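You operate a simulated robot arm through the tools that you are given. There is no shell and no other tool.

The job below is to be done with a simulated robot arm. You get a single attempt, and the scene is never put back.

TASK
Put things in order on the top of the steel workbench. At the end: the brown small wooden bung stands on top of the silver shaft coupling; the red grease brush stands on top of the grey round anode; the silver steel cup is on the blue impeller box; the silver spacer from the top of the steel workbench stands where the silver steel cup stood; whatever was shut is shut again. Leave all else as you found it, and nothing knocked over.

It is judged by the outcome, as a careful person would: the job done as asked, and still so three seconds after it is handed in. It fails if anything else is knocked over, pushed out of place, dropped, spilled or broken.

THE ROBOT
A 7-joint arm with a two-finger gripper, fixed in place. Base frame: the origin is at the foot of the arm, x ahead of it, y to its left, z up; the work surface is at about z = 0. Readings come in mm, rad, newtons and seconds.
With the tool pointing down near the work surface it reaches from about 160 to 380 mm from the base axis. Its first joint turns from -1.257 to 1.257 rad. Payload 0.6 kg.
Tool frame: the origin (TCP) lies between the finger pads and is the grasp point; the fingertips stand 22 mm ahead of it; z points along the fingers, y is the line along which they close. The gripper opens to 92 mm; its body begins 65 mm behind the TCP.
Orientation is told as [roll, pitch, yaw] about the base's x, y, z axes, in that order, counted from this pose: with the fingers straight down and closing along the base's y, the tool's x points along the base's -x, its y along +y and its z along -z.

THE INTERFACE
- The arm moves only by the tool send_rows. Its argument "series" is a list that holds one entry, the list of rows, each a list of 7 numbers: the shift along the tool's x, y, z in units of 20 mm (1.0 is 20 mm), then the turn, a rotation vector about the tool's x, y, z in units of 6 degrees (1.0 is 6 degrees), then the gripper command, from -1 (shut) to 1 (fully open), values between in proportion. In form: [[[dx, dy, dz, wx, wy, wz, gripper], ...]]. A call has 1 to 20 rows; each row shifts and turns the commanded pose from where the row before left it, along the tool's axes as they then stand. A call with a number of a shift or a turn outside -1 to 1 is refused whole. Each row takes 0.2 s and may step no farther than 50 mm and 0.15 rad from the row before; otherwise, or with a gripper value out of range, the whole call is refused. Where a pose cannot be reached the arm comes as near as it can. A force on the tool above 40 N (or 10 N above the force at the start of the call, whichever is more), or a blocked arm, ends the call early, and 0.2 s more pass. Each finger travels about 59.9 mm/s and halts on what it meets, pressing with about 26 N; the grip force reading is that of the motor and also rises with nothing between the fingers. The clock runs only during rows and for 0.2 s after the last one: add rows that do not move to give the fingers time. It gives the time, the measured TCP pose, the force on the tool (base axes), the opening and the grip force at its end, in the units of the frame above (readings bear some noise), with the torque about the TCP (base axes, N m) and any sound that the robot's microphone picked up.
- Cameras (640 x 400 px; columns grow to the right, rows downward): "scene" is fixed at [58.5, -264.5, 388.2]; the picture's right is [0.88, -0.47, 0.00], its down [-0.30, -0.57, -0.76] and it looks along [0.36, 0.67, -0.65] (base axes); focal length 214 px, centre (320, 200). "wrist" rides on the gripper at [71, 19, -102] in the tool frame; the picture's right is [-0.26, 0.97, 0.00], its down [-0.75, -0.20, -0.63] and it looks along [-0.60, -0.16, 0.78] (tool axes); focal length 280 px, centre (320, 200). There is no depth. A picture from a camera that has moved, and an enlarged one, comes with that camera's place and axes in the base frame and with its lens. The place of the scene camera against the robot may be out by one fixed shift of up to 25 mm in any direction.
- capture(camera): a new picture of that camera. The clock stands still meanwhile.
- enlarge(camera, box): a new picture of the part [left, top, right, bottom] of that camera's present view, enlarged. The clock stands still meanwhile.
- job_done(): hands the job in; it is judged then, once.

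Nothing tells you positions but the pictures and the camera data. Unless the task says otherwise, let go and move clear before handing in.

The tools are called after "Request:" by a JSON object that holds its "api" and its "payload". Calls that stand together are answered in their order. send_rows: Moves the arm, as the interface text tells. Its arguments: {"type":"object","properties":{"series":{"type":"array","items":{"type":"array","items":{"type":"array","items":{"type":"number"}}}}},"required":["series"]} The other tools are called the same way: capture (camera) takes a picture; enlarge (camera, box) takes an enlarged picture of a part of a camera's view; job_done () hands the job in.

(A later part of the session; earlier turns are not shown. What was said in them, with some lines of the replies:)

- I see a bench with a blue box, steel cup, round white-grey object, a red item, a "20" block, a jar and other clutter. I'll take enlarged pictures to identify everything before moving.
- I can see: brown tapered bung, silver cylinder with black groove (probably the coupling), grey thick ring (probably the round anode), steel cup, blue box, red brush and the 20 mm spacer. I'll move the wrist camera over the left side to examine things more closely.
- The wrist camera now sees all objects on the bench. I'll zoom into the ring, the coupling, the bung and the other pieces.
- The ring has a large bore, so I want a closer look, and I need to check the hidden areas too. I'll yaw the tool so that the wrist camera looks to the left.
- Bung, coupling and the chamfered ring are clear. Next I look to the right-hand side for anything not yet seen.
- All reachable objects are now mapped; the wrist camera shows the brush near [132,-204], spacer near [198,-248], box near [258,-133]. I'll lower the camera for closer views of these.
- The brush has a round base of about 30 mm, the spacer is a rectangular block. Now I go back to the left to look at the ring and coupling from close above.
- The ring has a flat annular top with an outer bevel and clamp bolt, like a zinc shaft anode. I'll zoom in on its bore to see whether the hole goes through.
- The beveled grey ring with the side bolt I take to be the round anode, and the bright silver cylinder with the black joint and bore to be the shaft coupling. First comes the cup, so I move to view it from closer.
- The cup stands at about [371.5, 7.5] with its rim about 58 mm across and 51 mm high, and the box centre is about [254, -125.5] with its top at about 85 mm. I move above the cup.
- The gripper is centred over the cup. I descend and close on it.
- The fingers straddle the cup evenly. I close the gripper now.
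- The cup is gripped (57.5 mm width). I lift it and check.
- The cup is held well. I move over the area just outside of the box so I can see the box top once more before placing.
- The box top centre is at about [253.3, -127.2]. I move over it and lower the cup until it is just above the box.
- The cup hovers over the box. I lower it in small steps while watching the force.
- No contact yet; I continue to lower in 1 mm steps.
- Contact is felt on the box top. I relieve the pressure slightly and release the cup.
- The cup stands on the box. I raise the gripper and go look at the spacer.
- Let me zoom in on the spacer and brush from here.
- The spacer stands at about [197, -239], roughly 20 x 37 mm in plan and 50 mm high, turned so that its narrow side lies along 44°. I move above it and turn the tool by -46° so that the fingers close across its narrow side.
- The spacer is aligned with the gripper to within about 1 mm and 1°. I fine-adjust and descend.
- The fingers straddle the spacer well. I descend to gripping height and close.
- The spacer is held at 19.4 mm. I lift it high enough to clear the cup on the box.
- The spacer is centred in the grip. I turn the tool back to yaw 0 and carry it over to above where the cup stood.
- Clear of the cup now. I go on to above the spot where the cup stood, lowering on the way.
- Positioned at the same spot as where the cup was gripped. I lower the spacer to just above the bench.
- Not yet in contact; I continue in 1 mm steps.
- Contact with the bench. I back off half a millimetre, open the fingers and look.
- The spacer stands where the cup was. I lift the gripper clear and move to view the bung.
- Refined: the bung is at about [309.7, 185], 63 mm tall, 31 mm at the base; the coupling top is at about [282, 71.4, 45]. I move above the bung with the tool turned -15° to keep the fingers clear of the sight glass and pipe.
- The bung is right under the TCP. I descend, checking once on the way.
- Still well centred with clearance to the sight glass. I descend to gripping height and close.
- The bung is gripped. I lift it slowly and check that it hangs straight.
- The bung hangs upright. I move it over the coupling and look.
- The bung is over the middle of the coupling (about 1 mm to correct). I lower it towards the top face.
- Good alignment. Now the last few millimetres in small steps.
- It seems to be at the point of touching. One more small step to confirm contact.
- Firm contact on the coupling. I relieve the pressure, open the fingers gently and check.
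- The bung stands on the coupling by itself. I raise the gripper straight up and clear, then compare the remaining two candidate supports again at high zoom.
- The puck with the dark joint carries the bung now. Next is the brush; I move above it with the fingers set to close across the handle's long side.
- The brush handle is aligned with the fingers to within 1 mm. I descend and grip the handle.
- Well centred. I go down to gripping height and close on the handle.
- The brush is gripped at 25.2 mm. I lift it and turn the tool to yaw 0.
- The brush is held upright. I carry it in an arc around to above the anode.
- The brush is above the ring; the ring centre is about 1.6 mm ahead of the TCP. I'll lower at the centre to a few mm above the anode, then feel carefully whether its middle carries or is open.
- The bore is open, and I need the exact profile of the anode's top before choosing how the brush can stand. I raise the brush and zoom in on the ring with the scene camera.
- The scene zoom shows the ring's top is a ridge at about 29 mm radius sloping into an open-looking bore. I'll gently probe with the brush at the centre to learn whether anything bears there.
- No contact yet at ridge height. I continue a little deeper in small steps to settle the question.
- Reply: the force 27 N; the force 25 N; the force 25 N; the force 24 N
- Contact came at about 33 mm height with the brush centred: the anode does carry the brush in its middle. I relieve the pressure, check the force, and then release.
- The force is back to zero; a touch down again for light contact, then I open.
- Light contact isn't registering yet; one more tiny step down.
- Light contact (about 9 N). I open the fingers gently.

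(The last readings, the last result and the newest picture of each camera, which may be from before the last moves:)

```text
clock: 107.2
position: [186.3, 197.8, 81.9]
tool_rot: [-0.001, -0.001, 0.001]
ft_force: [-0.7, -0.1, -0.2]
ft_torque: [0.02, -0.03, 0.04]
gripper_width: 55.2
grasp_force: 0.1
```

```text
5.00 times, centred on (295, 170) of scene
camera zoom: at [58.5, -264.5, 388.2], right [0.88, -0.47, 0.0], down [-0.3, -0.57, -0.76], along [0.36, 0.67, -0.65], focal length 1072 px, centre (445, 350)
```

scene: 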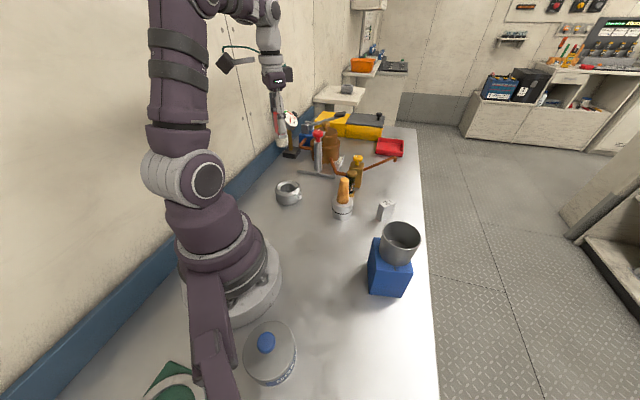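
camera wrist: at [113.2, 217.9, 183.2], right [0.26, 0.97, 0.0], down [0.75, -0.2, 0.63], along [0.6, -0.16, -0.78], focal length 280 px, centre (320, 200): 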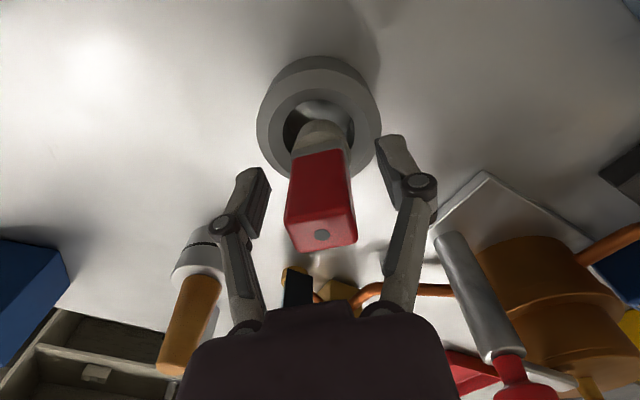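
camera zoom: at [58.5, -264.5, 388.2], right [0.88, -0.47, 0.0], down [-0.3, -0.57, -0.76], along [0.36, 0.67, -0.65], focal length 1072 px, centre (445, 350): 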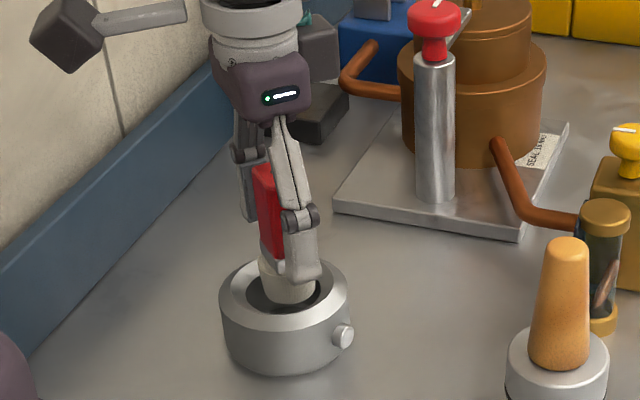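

The brush stands by itself on the anode. I raise the gripper straight up and clear of it.

Request:
{"api": "send_rows", "payload": {"series": [[[0, 0, -0.4, 0, 0, 0, 0.2], [0, 0, -0.8, 0, 0, 0, 0.2], [0, 0, -0.9, 0, 0, 0, 0.2], [0, 0, -0.9, 0, 0, 0, 0.2], [0, 0, -0.9, 0, 0, 0, 0.2], [0, 0, -0.9, 0, 0, 0, 0.2], [0, 0, -0.9, 0, 0, 0, 0.2], [0, 0, -0.9, 0, 0, 0, 0.2], [0, 0, 0, 0, 0, 0, 0.2]]]}}

Request:
{"api": "capture", "payload": {"camera": "wrist"}}

Request:
{"api": "enlarge", "payload": {"camera": "wrist", "box": [270, 20, 370, 140]}}

Request:
{"api": "enlarge", "payload": {"camera": "scene", "box": [260, 140, 420, 240]}}

```text
clock: 109.2
position: [184.9, 199.1, 214.8]
tool_rot: [0.0, 0.0, -0.001]
ft_force: [0.5, 0.2, 0.3]
ft_torque: [-0.01, 0.05, 0.02]
gripper_width: 55.4
grasp_force: 0.1
```

```text
taken
camera wrist: at [113.0, 218.2, 316.3], right [0.26, 0.97, 0.0], down [0.75, -0.2, 0.62], along [0.6, -0.16, -0.78], focal length 280 px, centre (320, 200)
```

wrist: 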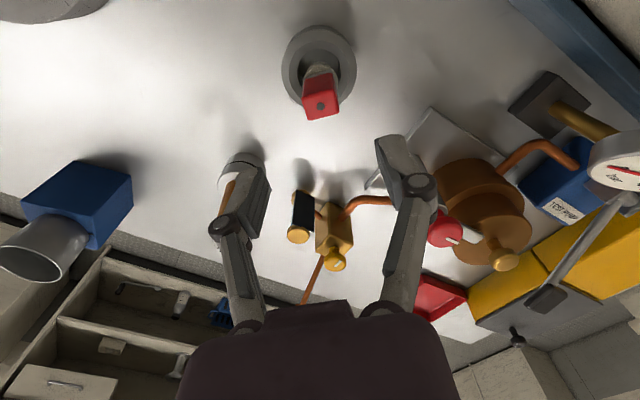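

```text
3.33 times, centred on (320, 80) of wrist
camera zoom: at [113.0, 218.2, 316.3], right [0.26, 0.97, 0.0], down [0.75, -0.2, 0.62], along [0.6, -0.16, -0.78], focal length 935 px, centre (320, 600)
```

zoom: 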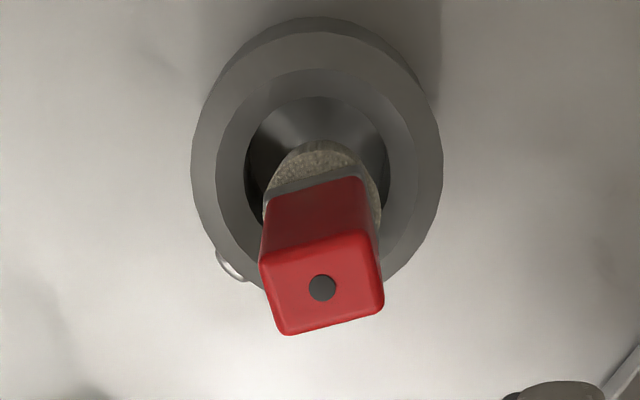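

```text
4.00 times, centred on (340, 190) of scene
camera zoom: at [58.5, -264.5, 388.2], right [0.88, -0.47, 0.0], down [-0.3, -0.57, -0.76], along [0.36, 0.67, -0.65], focal length 858 px, centre (240, 240)
```

zoom: 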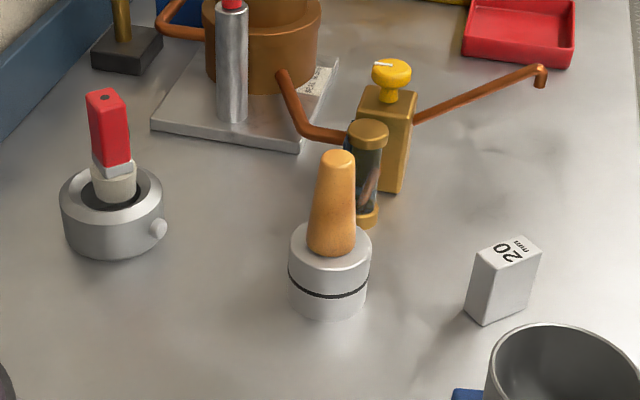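

All four pieces are in place: brush on the anode, bung on the coupling, spacer at the cup's old spot, cup on the box. I move the arm back to about its starting pose, clear of everything, and verify.

Request:
{"api": "send_rows", "payload": {"series": [[[0, 0, -0.9, 0, 0, 0, 0.5], [0, 0, -0.9, 0, 0, 0, 0.8], [0, 0, -0.9, 0, 0, 0, 1], [0, 0, -0.9, 0, 0, 0, 1], [-0.146, -1, 0, 0, 0, 0, 1], [-0.146, -1, 0, 0, 0, 0, 1], [-0.146, -1, 0, 0, 0, 0, 1], [-0.146, -1, 0, 0, 0, 0, 1], [-0.146, -1, 0, 0, 0, 0, 1], [-0.146, -1, 0, 0, 0, 0, 1], [-0.146, -1, 0, 0, 0, 0, 1], [-0.146, -1, 0, 0, 0, 0, 1], [-0.146, -1, 0, 0, 0, 0, 1], [-0.146, -1, 0, 0, 0, 0, 1], [-0.146, -1, 0, 0, 0, 0, 1], [-0.146, -1, 0, 0, 0, 0, 1], [-0.146, -1, 0, 0, 0, 0, 1], [-0.146, -1, 0, 0, 0, 0, 1], [-0.146, -1, 0, 0, 0, 0, 1], [0, 0, 0, 0, 0, 0, 1]]]}}

Request:
{"api": "capture", "payload": {"camera": "scene"}}

Request:
{"api": "capture", "payload": {"camera": "wrist"}}

Request:
{"api": "enlarge", "payload": {"camera": "scene", "box": [260, 90, 440, 310]}}

```text
clock: 113.4
position: [228.4, -101.1, 284.8]
tool_rot: [0.001, -0.002, 0.0]
ft_force: [0.4, 0.0, -0.3]
ft_torque: [-0.04, 0.0, 0.01]
gripper_width: 92.1
grasp_force: 0.1
```

```text
taken
```

scene: 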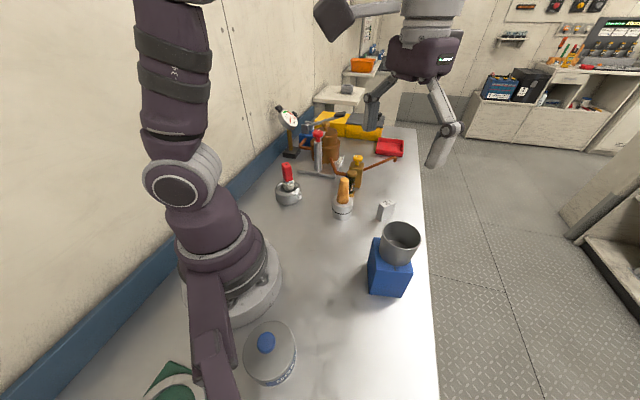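

```text
taken
camera wrist: at [156.2, -82.0, 388.0], right [0.26, 0.97, 0.0], down [0.75, -0.2, 0.62], along [0.6, -0.16, -0.78], focal length 280 px, centre (320, 200)
```

wrist: 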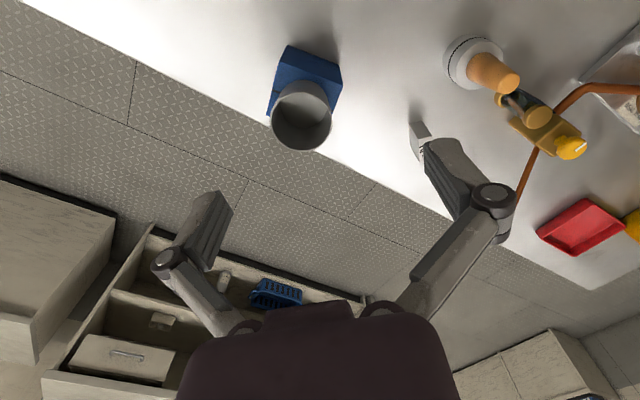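

```text
1.82 times, centred on (350, 200) of scene
camera zoom: at [58.5, -264.5, 388.2], right [0.88, -0.47, 0.0], down [-0.3, -0.57, -0.76], along [0.36, 0.67, -0.65], focal length 390 px, centre (266, 200)
```

zoom: 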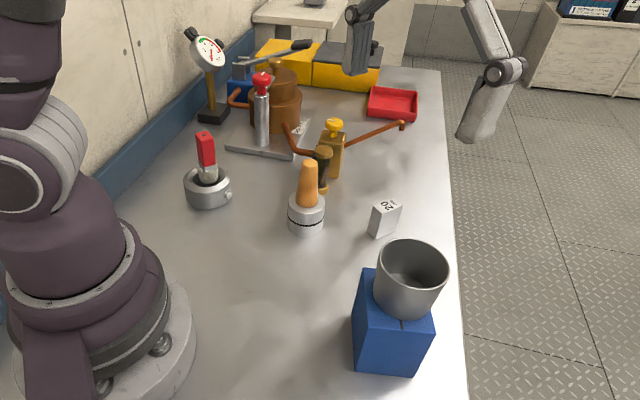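

All objects stand steadily as asked: the cup is on the blue box, the spacer is at the cup's old spot, the bung is on the coupling and the brush is on the anode. The arm is clear and nothing else has moved, so I hand the job in.

Request:
{"api": "job_done", "payload": {}}

```text
The job is handed in.
```

I did all four moves and handed the job in. One placement rests on my judgement of which part is which. In the last pictures, all four pieces stood upright, nothing else had moved, and the arm was back near its start pose.

- **Cup:** the silver steel cup is centred on the blue impeller box.
- **Spacer:** the 20 mm spacer stands where the cup stood, to within a millimetre or two.
- **Bung:** the brown bung is on the bright silver cylinder with the black joint, which I took to be the shaft coupling.
- **Brush:** the red brush is on the mid-grey bevelled ring with the side bolt, which I took to be the round anode. It stands at the ring's centre. The bore looks open, but when I lowered the brush it met firm support near the top of the ring, and it stayed up after release.

**Main doubt:** I told the coupling and the anode apart by colour and shape only. If I got them the wrong way round, the bung and the brush are on each other's supports.

I opened nothing, so there was nothing to shut again.
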